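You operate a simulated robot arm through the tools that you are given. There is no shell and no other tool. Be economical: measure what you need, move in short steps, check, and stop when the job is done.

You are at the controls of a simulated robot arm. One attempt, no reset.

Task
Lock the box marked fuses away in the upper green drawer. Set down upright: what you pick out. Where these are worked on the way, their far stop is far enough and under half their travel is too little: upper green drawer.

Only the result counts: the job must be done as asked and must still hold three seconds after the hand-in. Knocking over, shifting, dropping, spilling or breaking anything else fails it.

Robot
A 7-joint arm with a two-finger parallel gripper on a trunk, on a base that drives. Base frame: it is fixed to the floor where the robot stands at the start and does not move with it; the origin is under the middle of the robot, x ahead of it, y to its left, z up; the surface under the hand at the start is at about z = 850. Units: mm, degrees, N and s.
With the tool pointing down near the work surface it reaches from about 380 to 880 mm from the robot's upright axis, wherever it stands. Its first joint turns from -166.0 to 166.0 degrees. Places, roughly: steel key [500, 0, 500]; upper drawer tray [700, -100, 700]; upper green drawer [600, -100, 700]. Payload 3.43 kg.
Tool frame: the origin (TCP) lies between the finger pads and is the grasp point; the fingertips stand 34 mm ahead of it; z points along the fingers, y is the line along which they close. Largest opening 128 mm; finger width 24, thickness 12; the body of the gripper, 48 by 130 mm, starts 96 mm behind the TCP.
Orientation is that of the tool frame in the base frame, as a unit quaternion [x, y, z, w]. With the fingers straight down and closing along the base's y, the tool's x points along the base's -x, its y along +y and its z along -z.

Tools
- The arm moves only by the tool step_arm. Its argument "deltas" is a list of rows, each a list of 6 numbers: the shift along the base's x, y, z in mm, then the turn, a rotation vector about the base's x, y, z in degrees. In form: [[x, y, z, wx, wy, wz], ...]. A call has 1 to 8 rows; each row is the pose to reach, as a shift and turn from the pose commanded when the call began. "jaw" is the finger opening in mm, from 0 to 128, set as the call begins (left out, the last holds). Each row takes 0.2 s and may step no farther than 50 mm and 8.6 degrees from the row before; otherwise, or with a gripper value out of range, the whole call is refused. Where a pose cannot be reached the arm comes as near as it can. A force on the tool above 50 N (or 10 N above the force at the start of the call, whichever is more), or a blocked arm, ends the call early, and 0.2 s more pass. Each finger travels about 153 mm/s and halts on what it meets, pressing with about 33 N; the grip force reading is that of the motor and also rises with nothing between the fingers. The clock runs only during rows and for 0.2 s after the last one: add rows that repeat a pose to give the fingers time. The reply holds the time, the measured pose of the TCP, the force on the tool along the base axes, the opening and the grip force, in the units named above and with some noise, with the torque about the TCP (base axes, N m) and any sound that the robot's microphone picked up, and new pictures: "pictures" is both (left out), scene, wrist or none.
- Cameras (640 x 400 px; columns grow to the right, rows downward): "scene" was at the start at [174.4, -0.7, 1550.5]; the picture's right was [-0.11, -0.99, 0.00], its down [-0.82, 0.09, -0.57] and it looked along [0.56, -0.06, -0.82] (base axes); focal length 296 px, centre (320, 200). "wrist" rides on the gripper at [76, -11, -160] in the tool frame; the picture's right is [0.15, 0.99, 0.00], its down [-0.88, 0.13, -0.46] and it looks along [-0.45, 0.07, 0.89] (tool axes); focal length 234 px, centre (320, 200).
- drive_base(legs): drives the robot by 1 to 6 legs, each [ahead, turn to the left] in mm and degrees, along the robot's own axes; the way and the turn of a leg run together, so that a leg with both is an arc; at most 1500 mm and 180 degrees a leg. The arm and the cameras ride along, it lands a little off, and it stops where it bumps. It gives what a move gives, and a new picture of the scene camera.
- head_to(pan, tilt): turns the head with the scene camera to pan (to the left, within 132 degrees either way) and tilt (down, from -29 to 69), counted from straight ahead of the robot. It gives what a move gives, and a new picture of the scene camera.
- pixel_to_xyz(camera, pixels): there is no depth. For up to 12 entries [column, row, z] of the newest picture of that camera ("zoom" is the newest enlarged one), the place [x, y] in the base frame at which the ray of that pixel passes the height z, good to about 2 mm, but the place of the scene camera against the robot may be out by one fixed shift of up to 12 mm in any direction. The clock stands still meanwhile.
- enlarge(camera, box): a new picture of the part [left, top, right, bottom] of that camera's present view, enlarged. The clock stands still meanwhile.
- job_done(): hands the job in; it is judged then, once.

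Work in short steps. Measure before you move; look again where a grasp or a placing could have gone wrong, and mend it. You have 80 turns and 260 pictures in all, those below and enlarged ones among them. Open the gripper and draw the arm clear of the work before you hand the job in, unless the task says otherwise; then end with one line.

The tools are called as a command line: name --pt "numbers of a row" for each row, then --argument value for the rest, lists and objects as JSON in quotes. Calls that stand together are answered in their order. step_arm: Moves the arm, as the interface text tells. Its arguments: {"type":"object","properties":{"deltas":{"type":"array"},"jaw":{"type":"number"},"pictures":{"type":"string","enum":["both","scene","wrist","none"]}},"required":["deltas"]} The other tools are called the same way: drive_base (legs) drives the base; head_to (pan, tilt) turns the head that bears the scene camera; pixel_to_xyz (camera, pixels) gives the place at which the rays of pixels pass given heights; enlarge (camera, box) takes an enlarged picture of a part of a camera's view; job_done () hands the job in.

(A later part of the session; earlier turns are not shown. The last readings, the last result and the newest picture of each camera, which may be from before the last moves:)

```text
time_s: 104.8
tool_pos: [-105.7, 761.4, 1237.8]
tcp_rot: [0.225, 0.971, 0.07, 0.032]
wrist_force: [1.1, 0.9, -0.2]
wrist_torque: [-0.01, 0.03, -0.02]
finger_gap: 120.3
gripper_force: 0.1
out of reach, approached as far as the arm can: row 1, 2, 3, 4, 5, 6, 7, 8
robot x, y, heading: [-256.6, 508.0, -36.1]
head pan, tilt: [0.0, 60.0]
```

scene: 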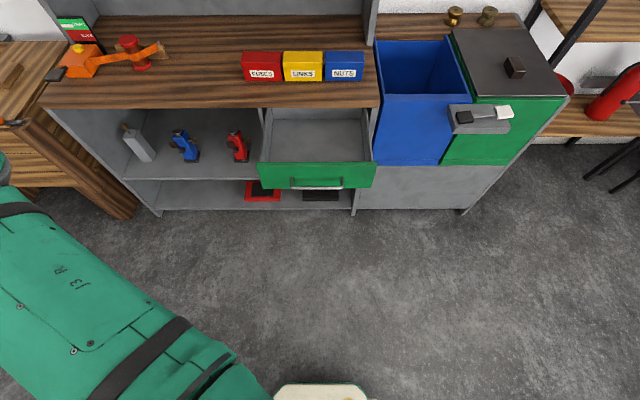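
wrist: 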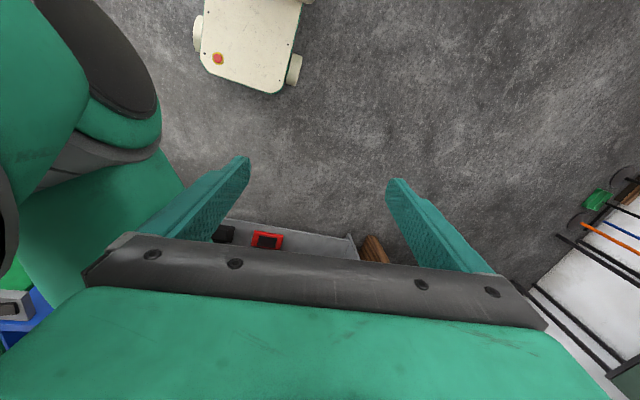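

The arm is still folded, with the wrist high. I lower it toward the starting height while moving outward.

step_arm --pt "10 10 -35 0 0 0" --pt "20 20 -70 0 0 0" --pt "35 35 -100 0 0 0" --pt "55 50 -130 0 0 0" --pt "80 65 -155 0 0 0" --pt "108 80 -175 0 0 0" --pt "138 95 -185 0 0 0" --pt "170 110 -190 0 0 0"

```text
time_s: 106.6
tool_pos: [-113.1, 792.6, 1097.9]
tcp_rot: [0.224, 0.972, 0.069, 0.032]
wrist_force: [0.3, -0.1, -0.2]
wrist_torque: [0.01, 0.02, 0.0]
finger_gap: 119.9
gripper_force: 0.0
out of reach, approached as far as the arm can: row 1, 2, 3, 4, 5, 6, 7, 8
robot x, y, heading: [-254.9, 511.9, -36.1]
head pan, tilt: [0.0, 60.0]
```

scene: 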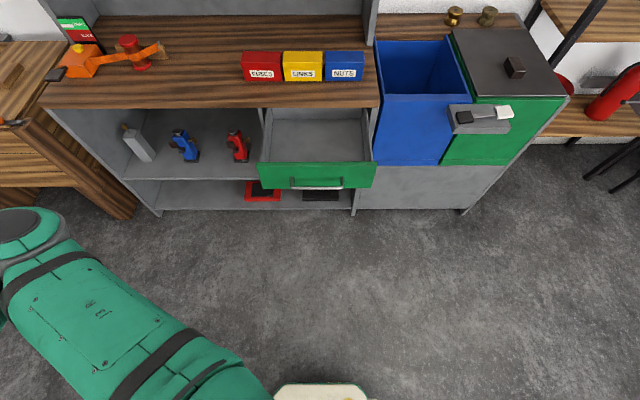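
wrist: 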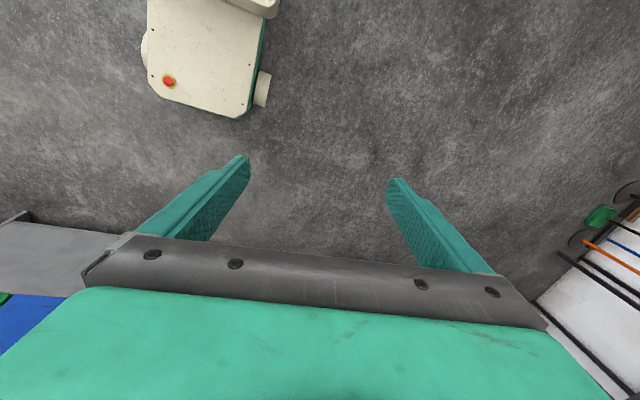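

The yaw wound the last joint to its stop and dragged the whole arm round. I unwind with yaw in the negative direction while bringing the tool forward.

step_arm --pt "0 0 0 0 0 -8.5" --pt "15 -5 0 0 0 -17" --pt "40 -20 0 0 0 -25.5" --pt "70 -40 0 0 0 -34" --pt "105 -65 0 0 0 -42.5" --pt "145 -90 0 0 0 -51" --pt "185 -119 0 0 0 -59.5" --pt "225 -148 0 0 0 -68" --pictures "none"

step_arm --pt "30 -30 0 0 0 -8.5" --pt "60 -60 0 0 0 -17" --pt "90 -90 0 0 0 -25.5" --pt "120 -120 0 0 0 -34" --pt "140 -140 0 0 0 -42.5" --pt "140 -140 0 0 0 -51" --pt "140 -140 0 0 0 -59.5" --pt "140 -140 0 0 0 -68"

```text
time_s: 108.4
tool_pos: [107.9, 639.8, 1097.0]
tcp_rot: [0.729, 0.681, 0.039, 0.065]
wrist_force: [-0.2, -0.1, 0.1]
wrist_torque: [-0.07, 0.01, -0.01]
finger_gap: 120.4
gripper_force: 0.1
out of reach, approached as far as the arm can: row 4, 5
robot x, y, heading: [-257.8, 504.7, -36.1]
head pan, tilt: [0.0, 60.0]
```

```text
time_s: 110.2
tool_pos: [248.5, 495.6, 1098.7]
tcp_rot: [0.985, 0.155, -0.004, 0.076]
wrist_force: [0.1, -0.2, 0.0]
wrist_torque: [0.01, 0.02, -0.03]
finger_gap: 120.0
gripper_force: 0.1
robot x, y, heading: [-257.7, 502.9, -36.0]
head pan, tilt: [0.0, 60.0]
```

scene: 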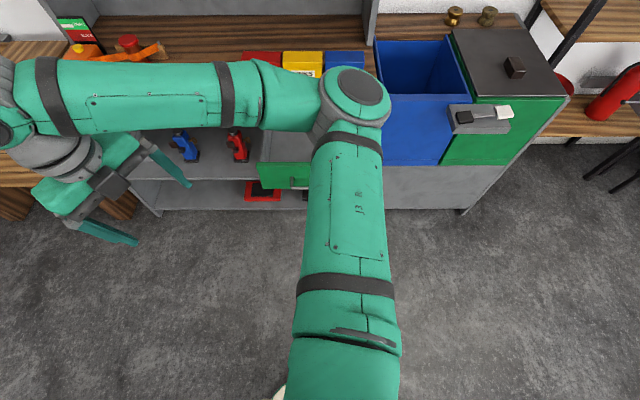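
wrist: 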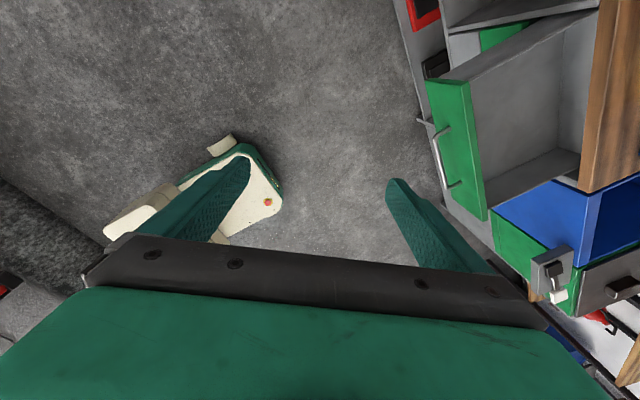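

Everything is reachable again. I level the tilt and shift to a central place, then go on with negative yaw to reach the closing line along f with joint room to spare.

step_arm --pt "0 -40 0 4.3 0.4 0" --pt "0 -80 0 8.65 0.9 0" --pt "0 -120 0 8.65 0.9 0" --pt "0 -160 0 8.65 0.9 0" --pt "0 -200 0 8.65 0.9 0" --pt "0 -233 0 8.65 0.9 0" --pictures "none"

step_arm --pt "0 0 0 0 0 -8.5" --pt "0 0 0 0 0 -17" --pt "0 0 0 0 0 -25.5" --pt "0 0 0 0 0 -34" --pt "0 0 0 0 0 -42.5" --pt "0 0 0 0 0 -51" --pt "0 0 0 0 0 -59.5" --pt "0 0 0 0 0 -68" --pictures "none"

step_arm --pt "0 0 0 0 0 -8.5" --pt "0 0 0 0 0 -17" --pt "0 0 0 0 0 -25.5" --pt "0 0 0 0 0 -34" --pt "0 0 0 0 0 -42.5" --pt "0 0 0 0 0 -51" --pt "0 0 0 0 0 -59.5" --pt "0 0 0 0 0 -68"

```text
time_s: 111.6
tool_pos: [249.4, 263.2, 1097.7]
tcp_rot: [0.988, 0.157, 0.0, 0.001]
wrist_force: [0.9, 0.5, -0.8]
wrist_torque: [-0.02, 0.01, 0.0]
finger_gap: 120.3
gripper_force: 0.0
robot x, y, heading: [-259.2, 507.2, -36.1]
head pan, tilt: [0.0, 60.0]
```

```text
time_s: 113.4
tool_pos: [248.1, 262.9, 1099.1]
tcp_rot: [0.906, -0.424, 0.0, 0.001]
wrist_force: [-0.1, -0.4, -0.2]
wrist_torque: [-0.01, -0.01, 0.0]
finger_gap: 120.2
gripper_force: 0.0
robot x, y, heading: [-256.6, 506.3, -36.2]
head pan, tilt: [0.0, 60.0]
```

```text
time_s: 115.2
tool_pos: [247.5, 262.7, 1098.9]
tcp_rot: [-0.516, 0.857, 0.0, 0.0]
wrist_force: [-0.8, 0.1, -0.8]
wrist_torque: [-0.03, -0.02, 0.01]
finger_gap: 120.4
gripper_force: 0.0
robot x, y, heading: [-254.3, 509.9, -36.0]
head pan, tilt: [0.0, 60.0]
```

scene: 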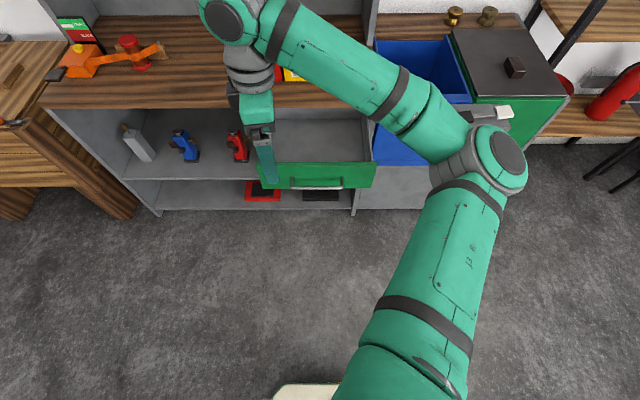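
wrist: 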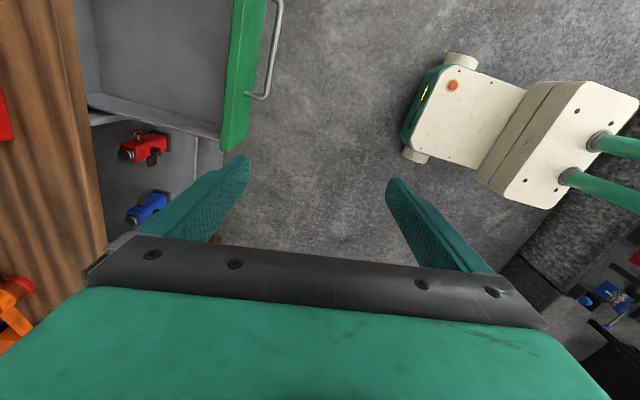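

The posture is healthy and the closing line is nearly along f. Before driving I measure how far the base sticks out in front, at wrist (440,65) and (405,140), and the drawer handle at (275,5) and (262,97).

pixel_to_xyz --camera "wrist" --pixels '[[440, 65, 300], [403, 140, 300], [440, 65, 400], [403, 140, 400], [278, 5, 755], [262, 97, 755], [240, 150, 820], [228, 100, 820]]'

pixel_to_xyz --camera "scene" --pixels '[[258, 186, 820], [372, 186, 820], [290, 186, 755], [342, 186, 755]]'

```text
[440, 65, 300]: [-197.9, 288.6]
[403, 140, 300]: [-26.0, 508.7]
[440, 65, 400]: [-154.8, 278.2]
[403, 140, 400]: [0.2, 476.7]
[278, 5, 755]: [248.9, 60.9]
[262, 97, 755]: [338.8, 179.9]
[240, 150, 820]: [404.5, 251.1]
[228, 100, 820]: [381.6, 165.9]
```

```text
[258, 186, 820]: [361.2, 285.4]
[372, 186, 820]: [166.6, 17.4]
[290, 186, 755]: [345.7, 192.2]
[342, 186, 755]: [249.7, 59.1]
```

The base front is only about 180 mm ahead of the axis, so I can go closer: ahead about 305 and left about 95.

drive_base --legs '[[0, 17.3], [319, 0], [0, -17.1]]'

head_to --pan 8 --tilt 38

```text
time_s: 119.4
tool_pos: [538.8, 161.8, 1099.1]
tcp_rot: [-0.516, 0.856, 0.001, 0.0]
wrist_force: [0.2, 0.4, -0.5]
wrist_torque: [-0.05, 0.02, 0.01]
finger_gap: 120.6
gripper_force: 0.1
robot x, y, heading: [32.5, 402.8, -36.4]
head pan, tilt: [0.0, 60.0]
```

scene: 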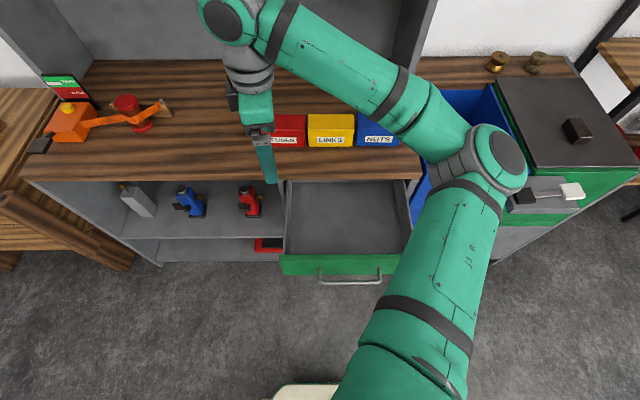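

```text
time_s: 120.2
tool_pos: [539.8, 162.3, 1099.1]
tcp_rot: [-0.516, 0.857, 0.001, 0.0]
wrist_force: [0.1, 0.0, -0.1]
wrist_torque: [0.0, -0.04, 0.01]
finger_gap: 120.2
gripper_force: 0.0
robot x, y, heading: [38.0, 407.0, -36.3]
head pan, tilt: [8.0, 38.0]
```

scene: 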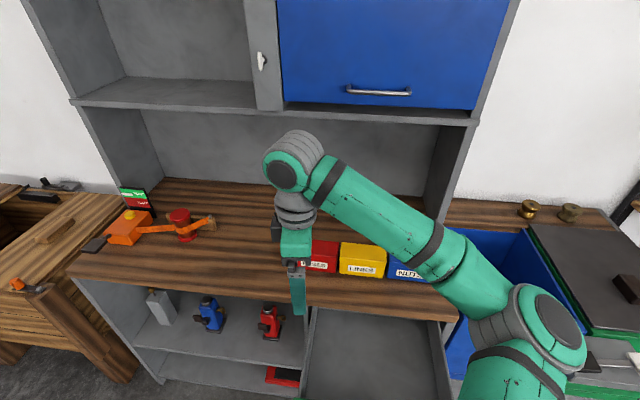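

The upper cabinet may overhang the boxes, so I check where its side panel meets the bench (left foot near (165,180)) and at what height its lower front edge (270,108) lies.

pixel_to_xyz --camera "scene" --pixels '[[163, 180, 850], [427, 222, 850], [200, 108, 1150], [200, 108, 1250], [200, 108, 1350], [72, 103, 1250], [72, 103, 1350], [470, 122, 1250], [470, 122, 1350], [308, 240, 920], [335, 243, 920], [300, 270, 850]]'

step_arm --pt "0 0 -35 0 0 -4" --pt "0 0 -70 0 0 -7.9" --pt "0 0 -100 0 0 -7.9" --pictures "wrist"

```text
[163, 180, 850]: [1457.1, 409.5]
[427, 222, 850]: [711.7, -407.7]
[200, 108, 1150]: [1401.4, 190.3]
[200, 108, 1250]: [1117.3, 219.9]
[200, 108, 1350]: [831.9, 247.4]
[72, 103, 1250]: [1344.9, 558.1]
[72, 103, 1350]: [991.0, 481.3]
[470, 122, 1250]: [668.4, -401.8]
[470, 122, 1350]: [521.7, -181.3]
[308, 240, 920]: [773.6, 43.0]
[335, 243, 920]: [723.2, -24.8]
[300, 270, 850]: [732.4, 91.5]
```

```text
time_s: 121.0
tool_pos: [537.0, 164.8, 998.4]
tcp_rot: [-0.455, 0.891, 0.001, 0.0]
wrist_force: [0.0, 0.0, 0.0]
wrist_torque: [0.05, -0.04, -0.02]
finger_gap: 120.4
gripper_force: 0.2
robot x, y, heading: [32.7, 407.4, -36.2]
head pan, tilt: [8.0, 38.0]
```

wrist: 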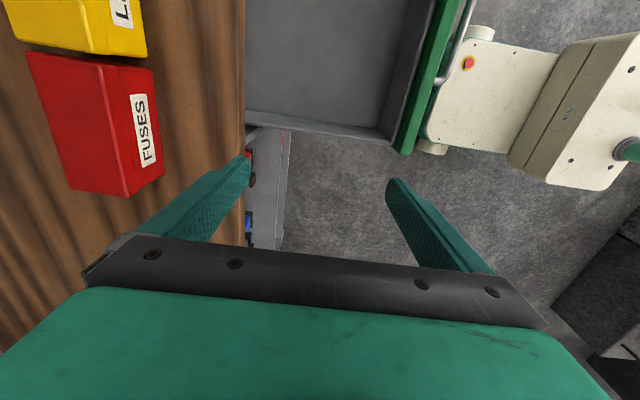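

The cabinet is farther back (f≈800), so it is clear. From the wrist picture I measure the FUSES box: top corners near (28,55), (68,190), (100,62), (128,196) and base corners (152,68), (163,178).

pixel_to_xyz --camera "wrist" --pixels '[[28, 55, 918], [68, 190, 918], [101, 62, 918], [128, 196, 918], [152, 68, 850], [163, 178, 850], [244, 100, 850], [390, 140, 820], [245, 110, 820]]'

enlarge --camera "wrist" --box '[0, 30, 256, 190]'

```text
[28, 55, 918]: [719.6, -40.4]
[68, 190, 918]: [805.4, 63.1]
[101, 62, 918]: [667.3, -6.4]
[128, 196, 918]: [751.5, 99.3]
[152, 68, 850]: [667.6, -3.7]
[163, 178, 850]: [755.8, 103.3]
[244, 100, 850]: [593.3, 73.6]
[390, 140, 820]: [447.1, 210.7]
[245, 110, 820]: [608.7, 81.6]
```

```text
2.50 times, centred on (128, 110) of wrist
```

zoom: 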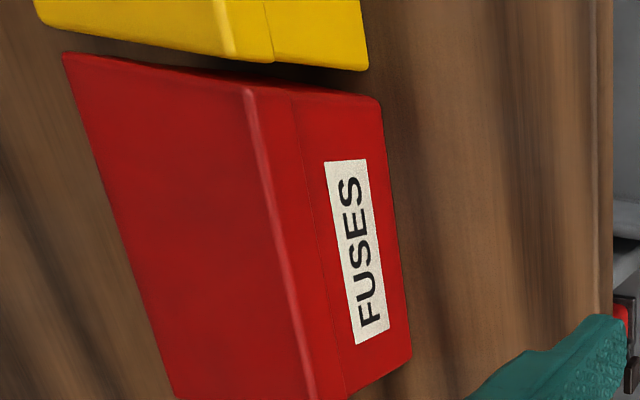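

The box centre is at about (736, 29), turned about -2.5° from the bench, 62 mm deep with its top near 918. I move above it, match the yaw and look.

step_arm --pt "33 -22.6 0 0 0 -0.5" --pt "66 -45.3 0 0 0 -1" --pt "99.5 -68 0 0 0 -1.5" --pt "133 -90.5 0 0 0 -2" --pt "166 -113 0 0 0 -2.5" --pt "199 -135.8 0 0 0 -2.5" --pt "199 -135.8 0 0 0 -2.5"

```text
time_s: 122.6
tool_pos: [739.3, 28.3, 1000.9]
tcp_rot: [-0.436, 0.9, 0.0, 0.0]
wrist_force: [0.4, 0.1, -0.1]
wrist_torque: [-0.01, 0.01, -0.01]
finger_gap: 120.1
gripper_force: 0.1
robot x, y, heading: [36.9, 409.5, -36.4]
head pan, tilt: [8.0, 38.0]
```

scene: 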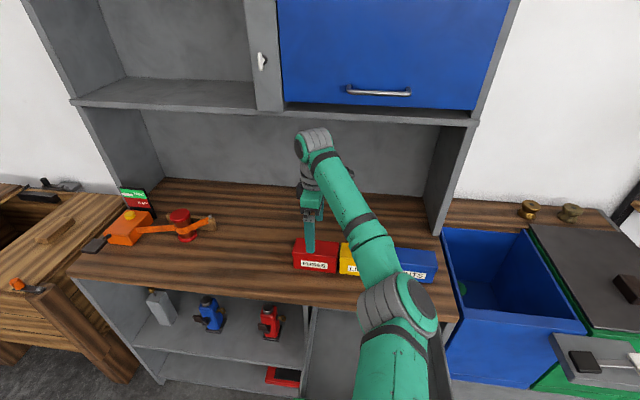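
wrist: 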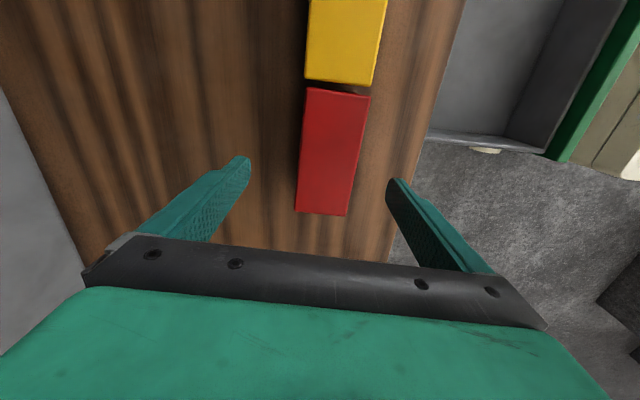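

I re-measure the box top from this closer view: corners (308,88), (371,97), (346,215), (296,212).

pixel_to_xyz --camera "wrist" --pixels '[[308, 88, 918], [371, 97, 918], [346, 215, 918], [296, 212, 918], [304, 78, 918], [374, 86, 918]]'

```text
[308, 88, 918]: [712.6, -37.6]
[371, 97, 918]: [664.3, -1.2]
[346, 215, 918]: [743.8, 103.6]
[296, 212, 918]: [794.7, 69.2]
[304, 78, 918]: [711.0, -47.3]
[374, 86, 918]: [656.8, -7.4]
```

Refined centre: (729, 33.5), with 0.9° of yaw to add. I correct and descend to z≈894, with the fingertips just above the bench.

step_arm --pt "-10 5 0 0 0 0.9" --pt "-10 5 -25 0 0 0.9" --pt "-10 5 -50 0 0 0.9" --pt "-10 5 -75 0 0 0.9" --pt "-10 5 -95 0 0 0.9" --pt "-10 5 -107 0 0 0.9" --pt "-10 5 -107 0 0 0.9"

```text
time_s: 124.2
tool_pos: [728.9, 31.3, 891.6]
tcp_rot: [-0.443, 0.897, 0.001, 0.0]
wrist_force: [0.0, 0.7, 0.3]
wrist_torque: [0.0, 0.01, 0.02]
finger_gap: 120.3
gripper_force: 0.0
robot x, y, heading: [30.2, 403.3, -36.3]
head pan, tilt: [8.0, 38.0]
```

scene: 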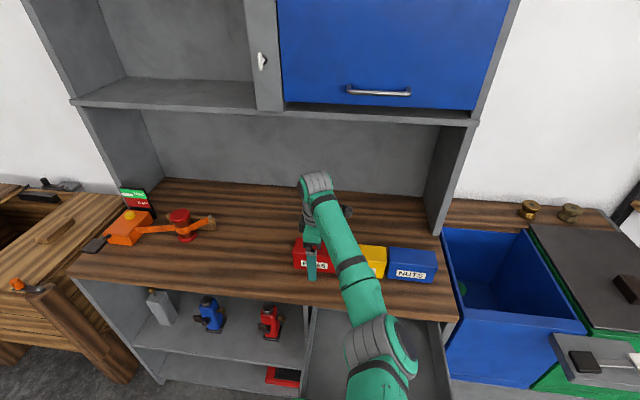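
wrist: 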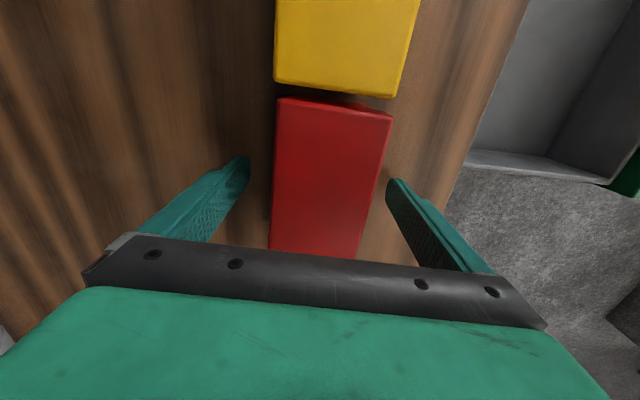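

The fingers are either side of the red box and clear of the yellow one. I close.

step_arm --pt "0 0 0 0 0 0" --pt "0 0 0 0 0 0" --pt "0 0 0 0 0 0" --pt "0 0 0 0 0 0" --jaw 40 --pictures "none"

step_arm --pt "0 0 12 0 0 0" --pt "0 0 30 0 0 0" --pt "0 0 60 0 0 0" --pt "0 0 100 0 0 0" --pt "0 0 130 0 0 0"

```text
time_s: 125.2
tool_pos: [729.3, 31.5, 891.0]
tcp_rot: [-0.443, 0.896, 0.001, 0.0]
wrist_force: [3.2, -0.8, 0.6]
wrist_torque: [0.12, -0.43, -0.13]
finger_gap: 60.0
gripper_force: 33.1
robot x, y, heading: [32.4, 404.6, -36.4]
head pan, tilt: [8.0, 38.0]
```

```text
time_s: 126.4
tool_pos: [728.2, 32.5, 1022.3]
tcp_rot: [-0.443, 0.896, 0.002, -0.001]
wrist_force: [-0.2, -0.6, -5.7]
wrist_torque: [-0.02, 0.03, -0.02]
finger_gap: 59.8
gripper_force: 32.9
robot x, y, heading: [32.7, 404.7, -36.1]
head pan, tilt: [8.0, 38.0]
```

scene: 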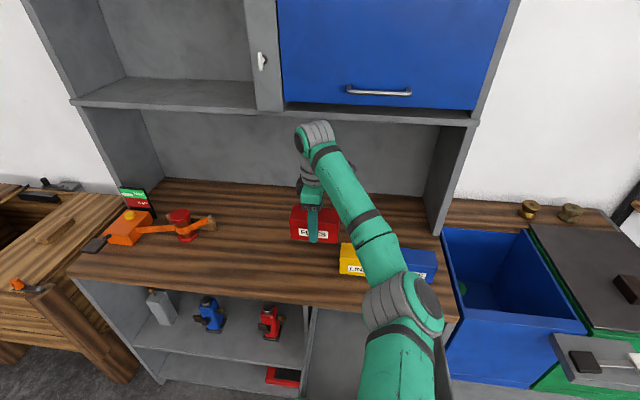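
wrist: 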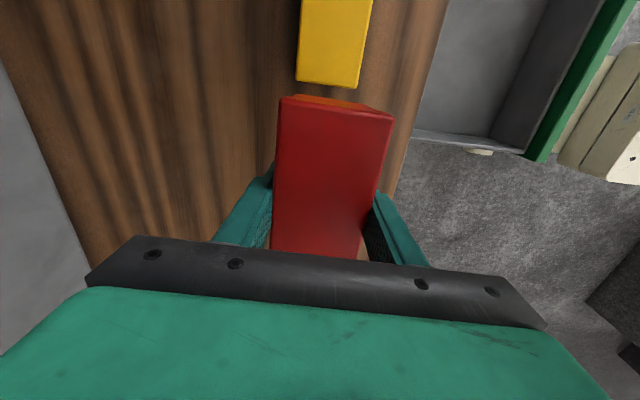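

The box is lifted cleanly (gap 60). I carry it over the open drawer, toward f≈310, l≈276.

step_arm --pt "-40 1.3 0 0 0 0" --pt "-80 2.7 0 0 0 0" --pt "-120 4 0 0 0 0" --pt "-160 5.3 0 0 0 0" --pt "-200 6.6 0 0 0 0" --pt "-240 8 0 0 0 0" --pt "-280 9.4 0 0 0 0" --pt "-315 10.6 0 0 0 0" --pictures "none"

head_to --pan -5 --tilt 65

step_arm --pt "0 0 0 0 0 1.6" --pictures "wrist"

```text
time_s: 128.2
tool_pos: [412.6, 40.9, 1021.9]
tcp_rot: [-0.444, 0.896, 0.0, 0.0]
wrist_force: [1.0, -0.6, -5.7]
wrist_torque: [-0.03, 0.03, 0.02]
finger_gap: 60.1
gripper_force: 32.5
robot x, y, heading: [36.2, 406.5, -36.1]
head pan, tilt: [8.0, 38.0]
```

```text
time_s: 129.2
tool_pos: [413.8, 39.2, 1022.6]
tcp_rot: [-0.443, 0.896, 0.001, 0.0]
wrist_force: [0.4, 0.6, -4.9]
wrist_torque: [0.0, -0.01, 0.01]
finger_gap: 60.3
gripper_force: 32.9
robot x, y, heading: [30.6, 406.3, -36.2]
head pan, tilt: [-5.0, 65.0]
```

scene: 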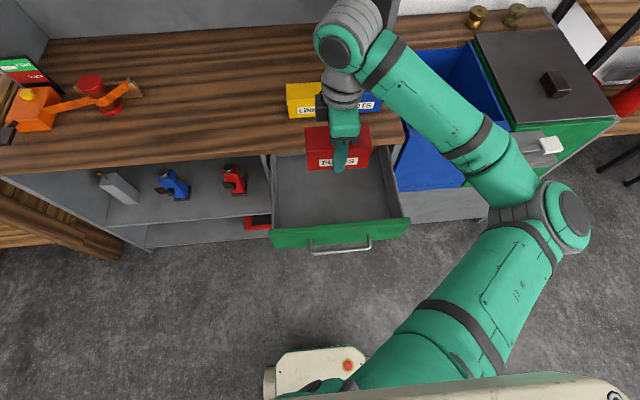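

```text
time_s: 129.6
tool_pos: [413.8, 39.9, 1021.2]
tcp_rot: [-0.455, 0.89, 0.001, -0.001]
wrist_force: [0.5, 0.0, -4.8]
wrist_torque: [0.01, -0.06, 0.02]
finger_gap: 60.3
gripper_force: 33.2
robot x, y, heading: [35.2, 406.8, -36.1]
head pan, tilt: [-5.0, 65.0]
```

wrist: 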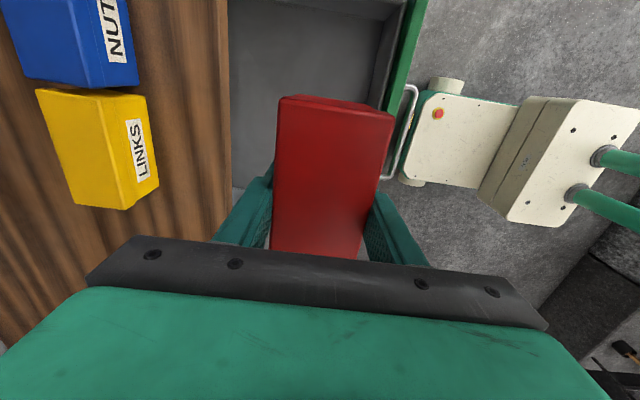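

I measure the drawer's walls from both cameras before lowering.

pixel_to_xyz --camera "wrist" --pixels '[[230, 60, 850], [412, 60, 815], [398, 100, 815], [362, 100, 690], [388, 22, 690]]'

pixel_to_xyz --camera "scene" --pixels '[[270, 232, 820], [410, 220, 820], [275, 160, 800], [278, 226, 690], [398, 217, 690], [390, 155, 800], [340, 168, 987]]'

enlarge --camera "scene" --box '[256, 140, 424, 260]'

```text
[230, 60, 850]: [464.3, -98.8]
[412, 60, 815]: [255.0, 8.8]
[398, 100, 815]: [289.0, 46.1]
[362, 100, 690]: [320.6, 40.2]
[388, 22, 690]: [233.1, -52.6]
```

```text
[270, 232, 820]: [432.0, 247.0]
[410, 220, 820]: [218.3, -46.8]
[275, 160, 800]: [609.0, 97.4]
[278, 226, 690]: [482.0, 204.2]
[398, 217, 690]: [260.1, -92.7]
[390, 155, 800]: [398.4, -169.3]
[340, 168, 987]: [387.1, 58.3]
```

```text
3.33 times, centred on (340, 200) of scene
```

zoom: 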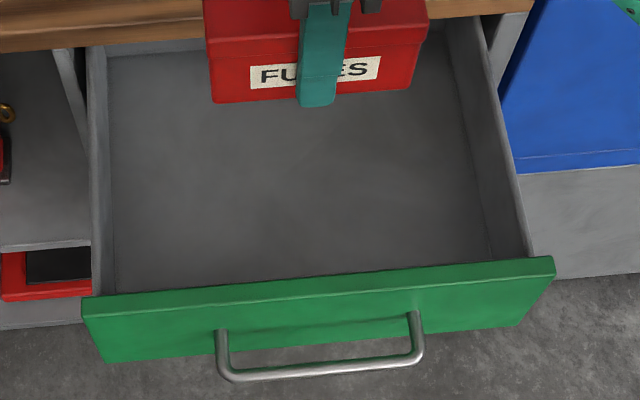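

The drawer spans l≈90-453 and f≈225-434, and the box is well inside at f≈312, l≈274. I descend to just above the floor, then slowly until it touches.

step_arm --pt "0 0 -40 0 0 0" --pt "0 0 -80 0 0 0" --pt "0 0 -120 0 0 0" --pt "0 0 -160 0 0 0" --pt "0 0 -200 0 0 0" --pt "0 0 -235 0 0 0" --pt "0 0 -255 0 0 0"

```text
time_s: 131.2
tool_pos: [414.9, 43.7, 764.7]
tcp_rot: [-0.456, 0.89, 0.001, 0.0]
wrist_force: [-0.2, 0.3, -6.2]
wrist_torque: [0.01, -0.02, -0.03]
finger_gap: 59.8
gripper_force: 32.8
robot x, y, heading: [36.5, 407.1, -36.1]
head pan, tilt: [-5.0, 65.0]
```

scene: 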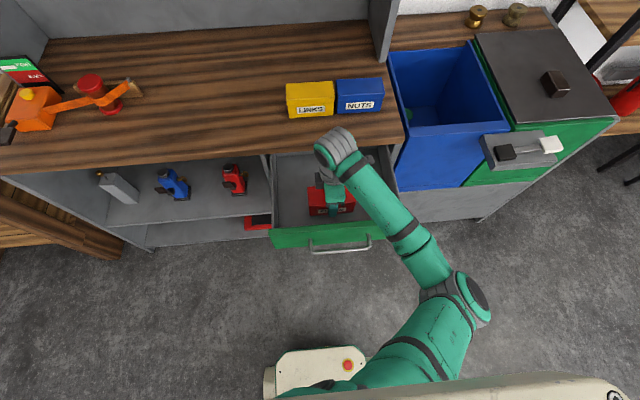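
wrist: 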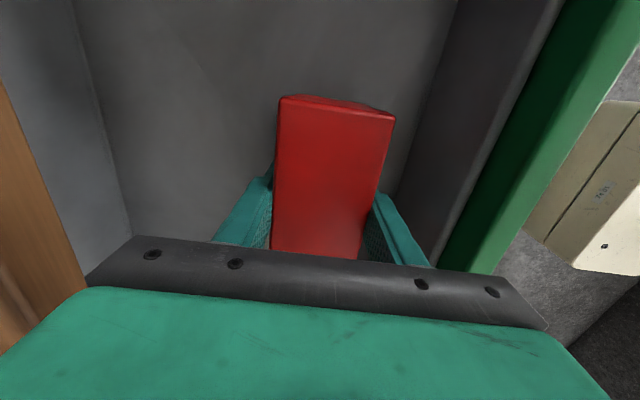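

The box is inside the tray walls. I lower it in 5 mm steps until the floor is felt.

step_arm --pt "0 0 -6 0 0 0" --pt "0 0 -12 0 0 0" --pt "0 0 -18 0 0 0" --pt "0 0 -24 0 0 0" --pt "0 0 -29 0 0 0" --pt "0 0 -34 0 0 0" --pt "0 0 -39 0 0 0" --pt "0 0 -44 0 0 0" --pictures "wrist"

```text
time_s: 132.6
tool_pos: [414.5, 40.7, 737.4]
tcp_rot: [-0.457, 0.89, -0.003, 0.001]
wrist_force: [2.9, 2.0, 9.2]
wrist_torque: [0.25, 0.44, -0.08]
finger_gap: 59.7
gripper_force: 33.2
robot x, y, heading: [35.6, 407.3, -36.3]
head pan, tilt: [-5.0, 65.0]
stopped in row 7: the force on the tool passed its limit at 63 N (the readings are from after the stop); the commanded pose is now the measured one
```

wrist: 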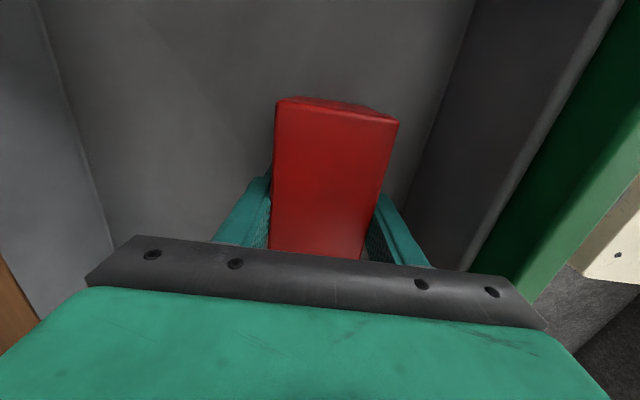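

Touchdown at z≈737. I open the jaws to 92 and raise straight up.

step_arm --pt "0 0 0 0 0 0" --pt "0 0 0 0 0 0" --pt "0 0 0 0 0 0" --jaw 92 --pictures "none"

step_arm --pt "0 0 20 0 0 0" --pt "0 0 50 0 0 0" --pt "0 0 90 0 0 0" --pt "0 0 135 0 0 0" --pt "0 0 180 0 0 0" --pt "0 0 225 0 0 0" --pt "0 0 270 0 0 0" --pt "0 0 310 0 0 0"

```text
time_s: 133.4
tool_pos: [414.8, 40.7, 737.8]
tcp_rot: [-0.456, 0.89, -0.002, 0.002]
wrist_force: [6.2, -8.7, 21.0]
wrist_torque: [0.37, 0.56, 0.08]
finger_gap: 86.1
gripper_force: 0.1
robot x, y, heading: [33.8, 405.8, -36.0]
head pan, tilt: [-5.0, 65.0]
```

```text
time_s: 135.2
tool_pos: [415.0, 36.6, 1047.0]
tcp_rot: [-0.456, 0.89, -0.002, 0.001]
wrist_force: [0.4, 0.1, 0.5]
wrist_torque: [-0.01, 0.0, 0.0]
finger_gap: 92.1
gripper_force: 0.1
robot x, y, heading: [37.1, 407.6, -36.1]
head pan, tilt: [-5.0, 65.0]
```

scene: 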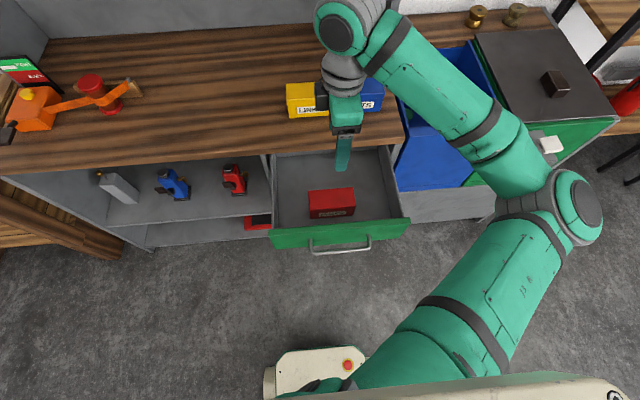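
wrist: 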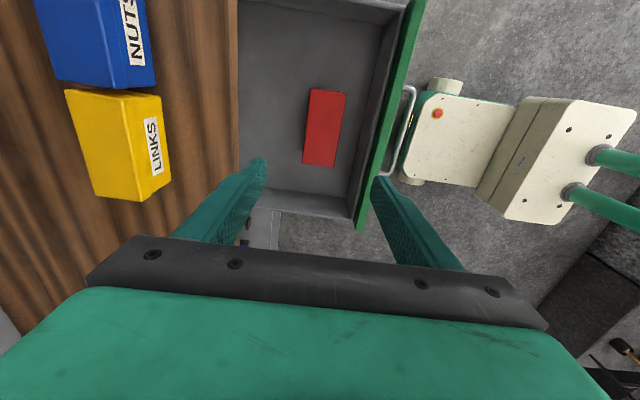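

The box stands upright in the tray. Next I close the drawer: I back the base 200 mm, lower the closed fingers in front of the handle bar, and push along +f with the gripper body above the bench top.

drive_base --legs '[[-200, 0]]'

step_arm --pt "0 0 -33 0 0 0" --pt "0 0 -67 0 0 0" --pt "0 0 -101 0 0 0" --pt "0 0 -135 0 0 0" --pt "0 0 -169 0 0 0" --pt "0 0 -203 0 0 0" --pt "0 0 -237 0 0 0" --pt "0 0 -269 0 0 0" --jaw 0

```text
time_s: 136.8
tool_pos: [251.9, 153.2, 1046.7]
tcp_rot: [-0.452, 0.892, -0.001, 0.001]
wrist_force: [-0.5, -0.5, 0.0]
wrist_torque: [-0.03, 0.0, 0.01]
finger_gap: 91.8
gripper_force: 0.0
robot x, y, heading: [-126.6, 526.7, -36.6]
head pan, tilt: [-5.0, 65.0]
```

scene: 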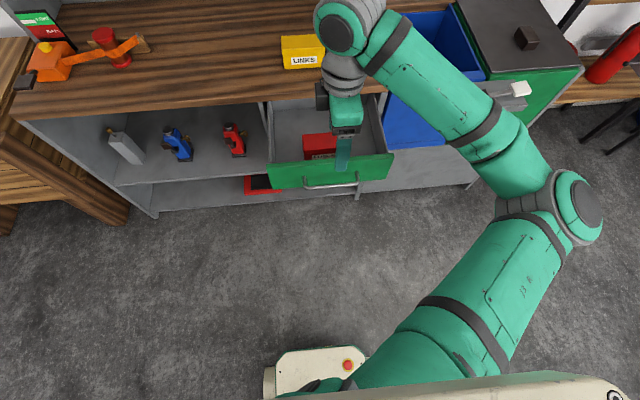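

```text
time_s: 138.6
tool_pos: [251.1, 154.4, 776.4]
tcp_rot: [-0.452, 0.892, -0.002, 0.001]
wrist_force: [-0.2, 0.6, 0.1]
wrist_torque: [0.0, -0.03, 0.0]
finger_gap: 0.0
gripper_force: 33.3
robot x, y, heading: [-127.7, 524.5, -36.4]
head pan, tilt: [-5.0, 65.0]
```

scene: 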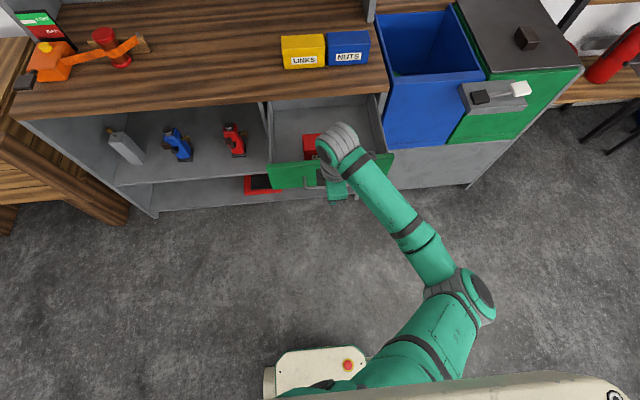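
wrist: 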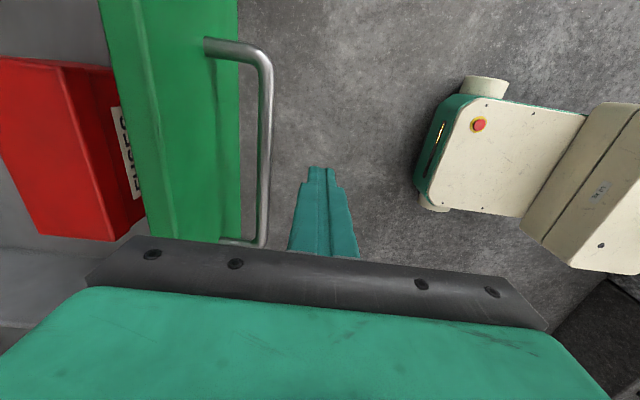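

The closed fingers stand in front of the bar. I push the drawer shut in gentle steps.

step_arm --pt "16 -11.7 0 0 0 0" --pt "28 -20.5 0 0 0 0" --pt "44 -32 0 0 0 0" --pt "62 -45 0 0 0 0" --pt "81 -58.5 0 0 0 0" --pt "101 -73 0 0 0 0" --pt "121 -87.5 0 0 0 0" --pt "141 -102 0 0 0 0" --pictures "none"

step_arm --pt "16 -11.7 0 0 0 0" --pt "32 -23.4 0 0 0 0" --pt "46 -33 0 0 0 0" --pt "58 -42 0 0 0 0" --pt "68 -49 0 0 0 0" --pt "76 -55 0 0 0 0" --pt "80 -57.7 0 0 0 0"

```text
time_s: 140.4
tool_pos: [393.9, 53.1, 777.9]
tcp_rot: [-0.452, 0.892, -0.001, 0.001]
wrist_force: [0.3, 0.3, -0.4]
wrist_torque: [-0.02, 0.01, -0.04]
finger_gap: 0.0
gripper_force: 33.4
robot x, y, heading: [-124.7, 528.1, -36.8]
head pan, tilt: [-5.0, 65.0]
```

```text
time_s: 142.0
tool_pos: [471.0, -5.6, 775.5]
tcp_rot: [-0.452, 0.892, 0.0, -0.001]
wrist_force: [-23.8, 11.8, 7.1]
wrist_torque: [0.22, 0.4, -0.05]
finger_gap: 0.0
gripper_force: 32.9
robot x, y, heading: [-121.6, 525.0, -36.5]
head pan, tilt: [-5.0, 65.0]
```

scene: 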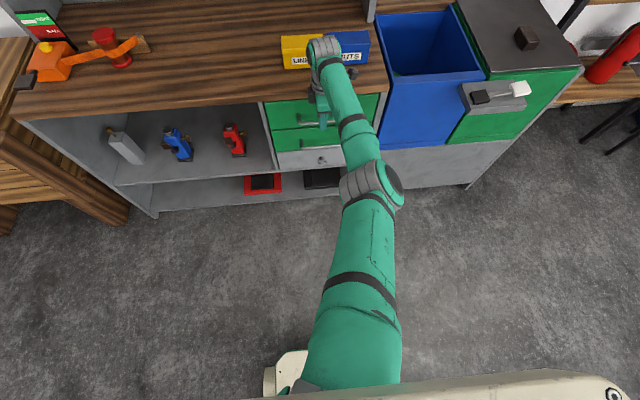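
wrist: 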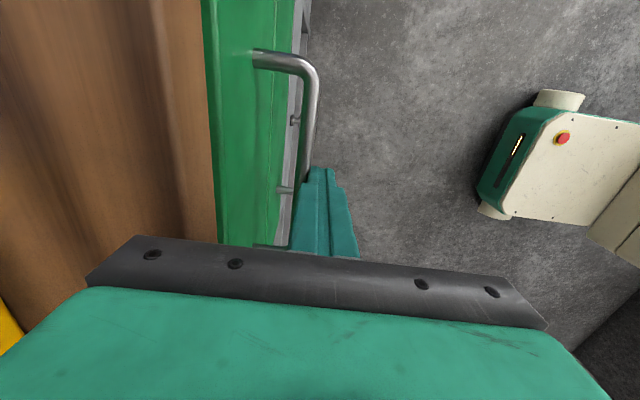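

The force has risen to 27 N at f≈385, which matches the closed position. I press 3 mm more to be sure, then check with an enlarged view.

step_arm --pt "2.4 -1.8 0 0 0 0" --pt "2.4 -1.8 0 0 0 0" --pt "-20 14.6 0 0 0 0" --pt "-60 43.8 0 0 0 0" --pt "-100 73 0 0 0 0" --pt "-140 102 0 0 0 0" --pictures "none"

enlarge --camera "scene" --box '[240, 80, 400, 180]'

```text
time_s: 142.4
tool_pos: [471.5, -6.6, 775.8]
tcp_rot: [-0.452, 0.892, 0.004, -0.002]
wrist_force: [-12.3, 12.1, 12.9]
wrist_torque: [0.17, 0.18, 0.06]
finger_gap: 0.2
gripper_force: 33.4
robot x, y, heading: [-126.8, 528.1, -36.5]
head pan, tilt: [-5.0, 65.0]
stopped in row 2: the force on the tool passed its limit at 52 N (the readings are from after the stop); the commanded pose is now the measured one
```

```text
4.00 times, centred on (320, 130) of scene
```

zoom: 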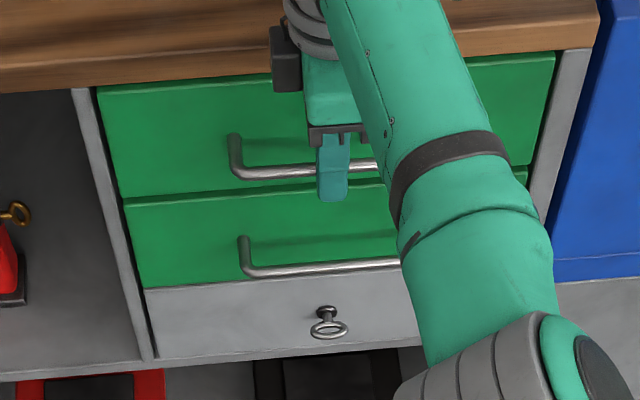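

The drawer is flush and shut. I retract and begin pitching the tool up to about 20° below level, for gripping the key.

step_arm --pt "-38 27.5 0 0 0 0" --pt "-76 55 0 0 0 0" --pt "-114 82.5 0 0 0 0" --pt "-154 111 0 0 0 0" --pt "-154 111 0 -5 -6.9 0" --pt "-154 111 0 -9.9 -13.8 0" --pt "-154 111 0 -14.9 -20.7 0" --pt "-154 111 0 -19.9 -27.6 0" --jaw 50 --pictures "none"

step_arm --pt "0 0 -10 -5 -6.9 0" --pt "0 0 -30 -9.9 -13.8 0" --pt "0 0 -60 -14.9 -20.7 0" --pt "0 0 -95 -19.9 -27.6 0" --pt "0 0 -130 -21 -29.1 0" --pt "0 0 -170 -21 -29.1 0" --pt "0 0 -210 -21 -29.1 0" --pt "0 0 -250 -21 -29.1 0"

```text
time_s: 144.2
tool_pos: [317.7, 102.6, 773.4]
tcp_rot: [-0.432, 0.854, -0.258, 0.133]
wrist_force: [0.1, -0.6, -0.1]
wrist_torque: [0.02, 0.02, -0.01]
finger_gap: 49.9
gripper_force: 0.1
robot x, y, heading: [-127.1, 524.3, -36.7]
head pan, tilt: [-5.0, 65.0]
```

```text
time_s: 146.2
tool_pos: [158.2, 5.0, 515.6]
tcp_rot: [-0.239, 0.8, -0.525, 0.163]
wrist_force: [-0.1, -1.1, -0.2]
wrist_torque: [-0.01, 0.0, -0.02]
finger_gap: 49.9
gripper_force: 0.0
out of reach, approached as far as the arm can: row 8
robot x, y, heading: [-123.0, 522.3, -36.6]
head pan, tilt: [-5.0, 65.0]
stopped in row 8: the arm was blocked; the commanded pose is now the measured one
```

scene: 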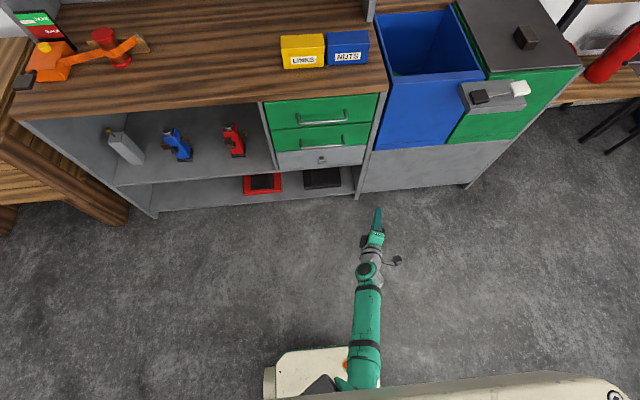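
wrist: 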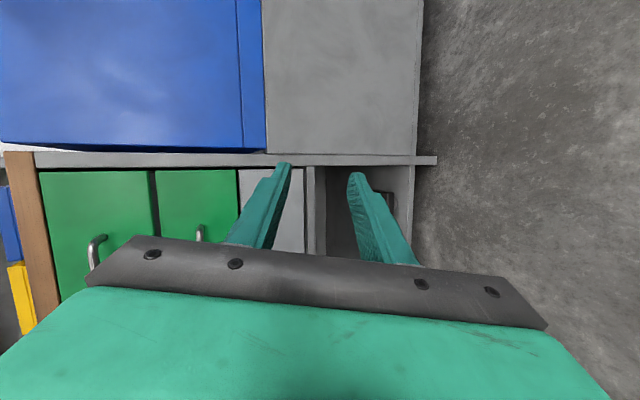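

The arm slid off into another posture, toward (158, 5). Instead of gripping, I will turn the key by pushing the bow's left end down with closed fingers, the tool pitched 40° down, which needs less reach. First I recover to a clean pose at f≈250, l≈292, z≈620.

step_arm --pt "0 0 30 0 0 0" --pt "10 4 65 1 1 2" --pt "45 18 90 3 3.1 5.2" --pt "80 32 104 5 5.2 8.8" --pt "115 46 104 7 7.2 12.3" --pt "150 60 104 9 9.3 15.8" --pt "185 74 104 10.5 10.8 18.4" --pt "215.6 85.6 104 11.7 12.1 20.5" --jaw 0

```text
time_s: 148.0
tool_pos: [377.0, 91.4, 619.2]
tcp_rot: [-0.414, 0.806, -0.377, 0.193]
wrist_force: [-0.2, -0.4, -0.1]
wrist_torque: [-0.01, -0.02, -0.06]
finger_gap: 0.0
gripper_force: 32.9
robot x, y, heading: [-126.7, 526.3, -36.5]
head pan, tilt: [-5.0, 65.0]
5 turns are left
```

scene: 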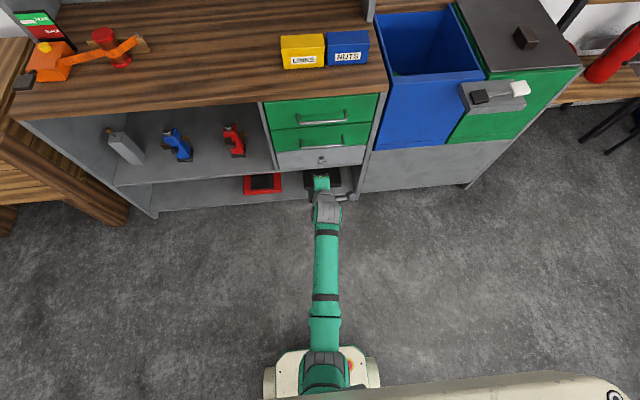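
wrist: 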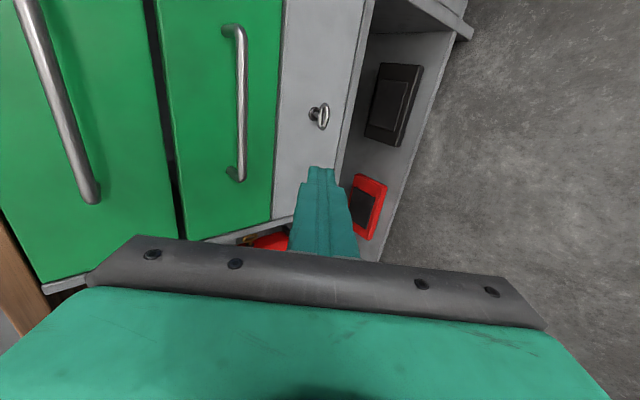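

Only 5 turns remain, so I batch. The pose is clean; I lower to z≈533, advance to f≈397, l≈291 above the bow's left end, and start pressing down.

step_arm --pt "-2.3 -3.2 -43 0 0 0" --pt "-2.3 -3.2 -86 0 0 0" --pt "27.7 -24.8 -86 0 0 0" --pt "57.7 -46.5 -86 0 0 0" --pt "87.7 -68.1 -86 0 0 0" --pt "114.9 -87.7 -86 0 0 0" --pt "114.9 -87.7 -101 0 0 0" --pt "114.9 -87.7 -112 0 0 0"

```text
time_s: 149.8
tool_pos: [492.7, 4.7, 510.1]
tcp_rot: [-0.413, 0.807, -0.377, 0.193]
wrist_force: [1.1, 3.0, 2.3]
wrist_torque: [0.02, -0.05, 0.04]
finger_gap: 0.0
gripper_force: 33.2
robot x, y, heading: [-126.4, 524.7, -36.6]
head pan, tilt: [-5.0, 65.0]
4 turns are left
```

scene: 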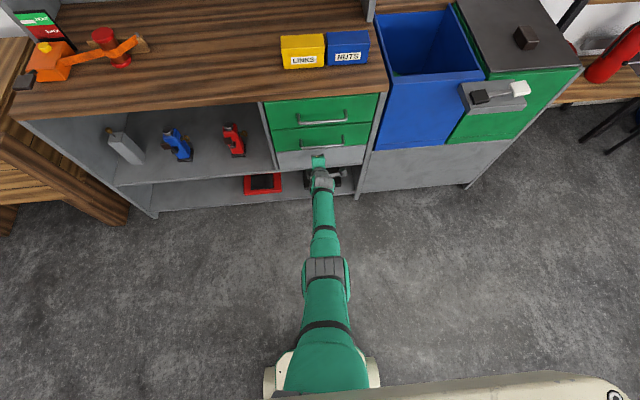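
wrist: 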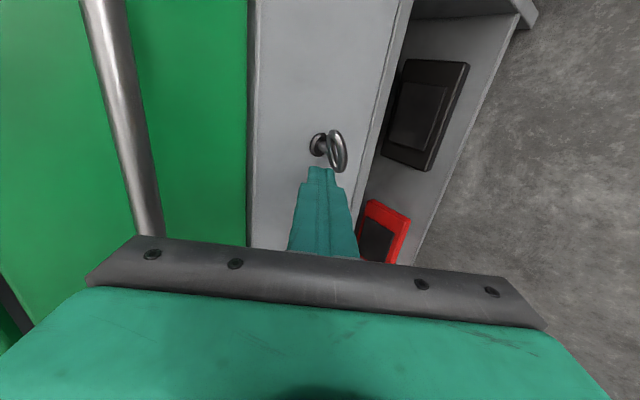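

The force is light and the bow's left end appears to be starting down (wrist (345,172)). I press down further to z≈483, then push right under the axis toward the key's vertical stop.

step_arm --pt "-1.8 -2.4 -7 0 0 0" --pt "-2 -2.8 -14 0 0 0" --pt "-2 -2.8 -20 0 0 0" --pt "-2 -2.8 -25 0 0 0" --pt "-3 -4.2 -25 0 0 0" --pt "-4.1 -5.7 -25 0 0 0" --pt "-5 -6.9 -25 0 0 0" --pt "-5.9 -8.1 -25 0 0 0"

```text
time_s: 151.6
tool_pos: [487.4, -0.6, 480.7]
tcp_rot: [-0.416, 0.805, -0.375, 0.194]
wrist_force: [10.3, 27.1, 2.5]
wrist_torque: [0.22, 0.12, 0.17]
finger_gap: 0.0
gripper_force: 33.4
robot x, y, heading: [-125.3, 525.7, -36.8]
head pan, tilt: [-5.0, 65.0]
3 turns are left
```

scene: 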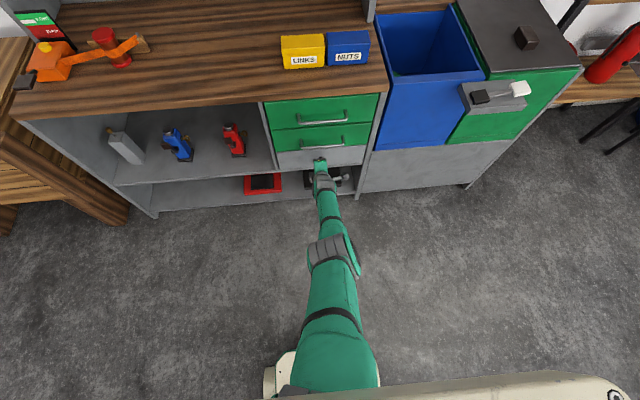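
wrist: 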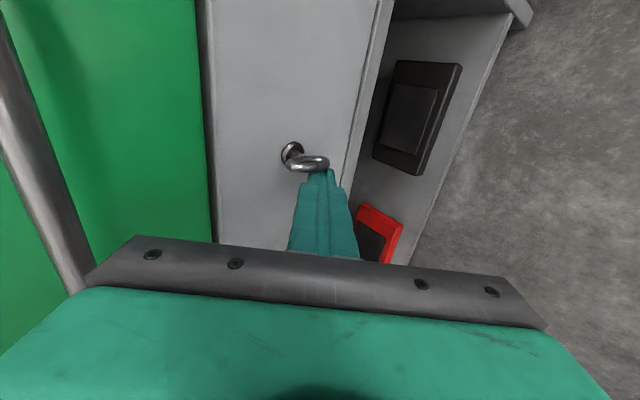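

The bow is now upright and 28 N presses back, so it is at or near the stop. I push 2 mm more to seat it, then move left and retreat clear in the same call.

step_arm --pt "-1.2 -1.6 0 0 0 0" --pt "-1.2 -1.6 0 0 0 0" --pt "3.5 4.9 0 0 0 0" --pt "-18.4 25.6 0 0 0 0" --pt "-50.9 49.1 0 0 0 0" --pt "-83.3 72.5 0 0 0 0" --pt "-115.8 95.9 0 0 0 0" --pt "-115.8 95.9 30 0 0 0" --jaw 0

```text
time_s: 152.2
tool_pos: [488.6, -1.5, 481.4]
tcp_rot: [-0.417, 0.804, -0.376, 0.194]
wrist_force: [0.6, 2.8, 0.4]
wrist_torque: [0.0, 0.02, 0.0]
finger_gap: 0.2
gripper_force: 32.7
robot x, y, heading: [-127.5, 524.0, -36.5]
head pan, tilt: [-5.0, 65.0]
stopped in row 2: the force on the tool passed its limit at 53 N (the readings are from after the stop); the commanded pose is now the measured one
2 turns are left
```

scene: 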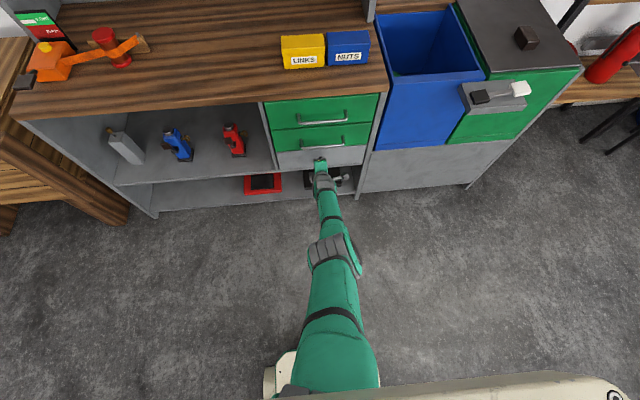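
wrist: 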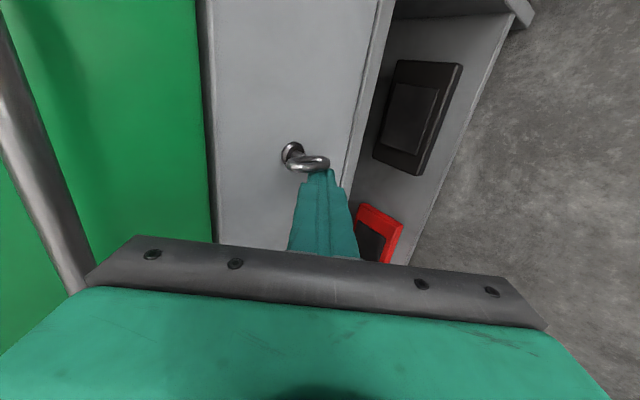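

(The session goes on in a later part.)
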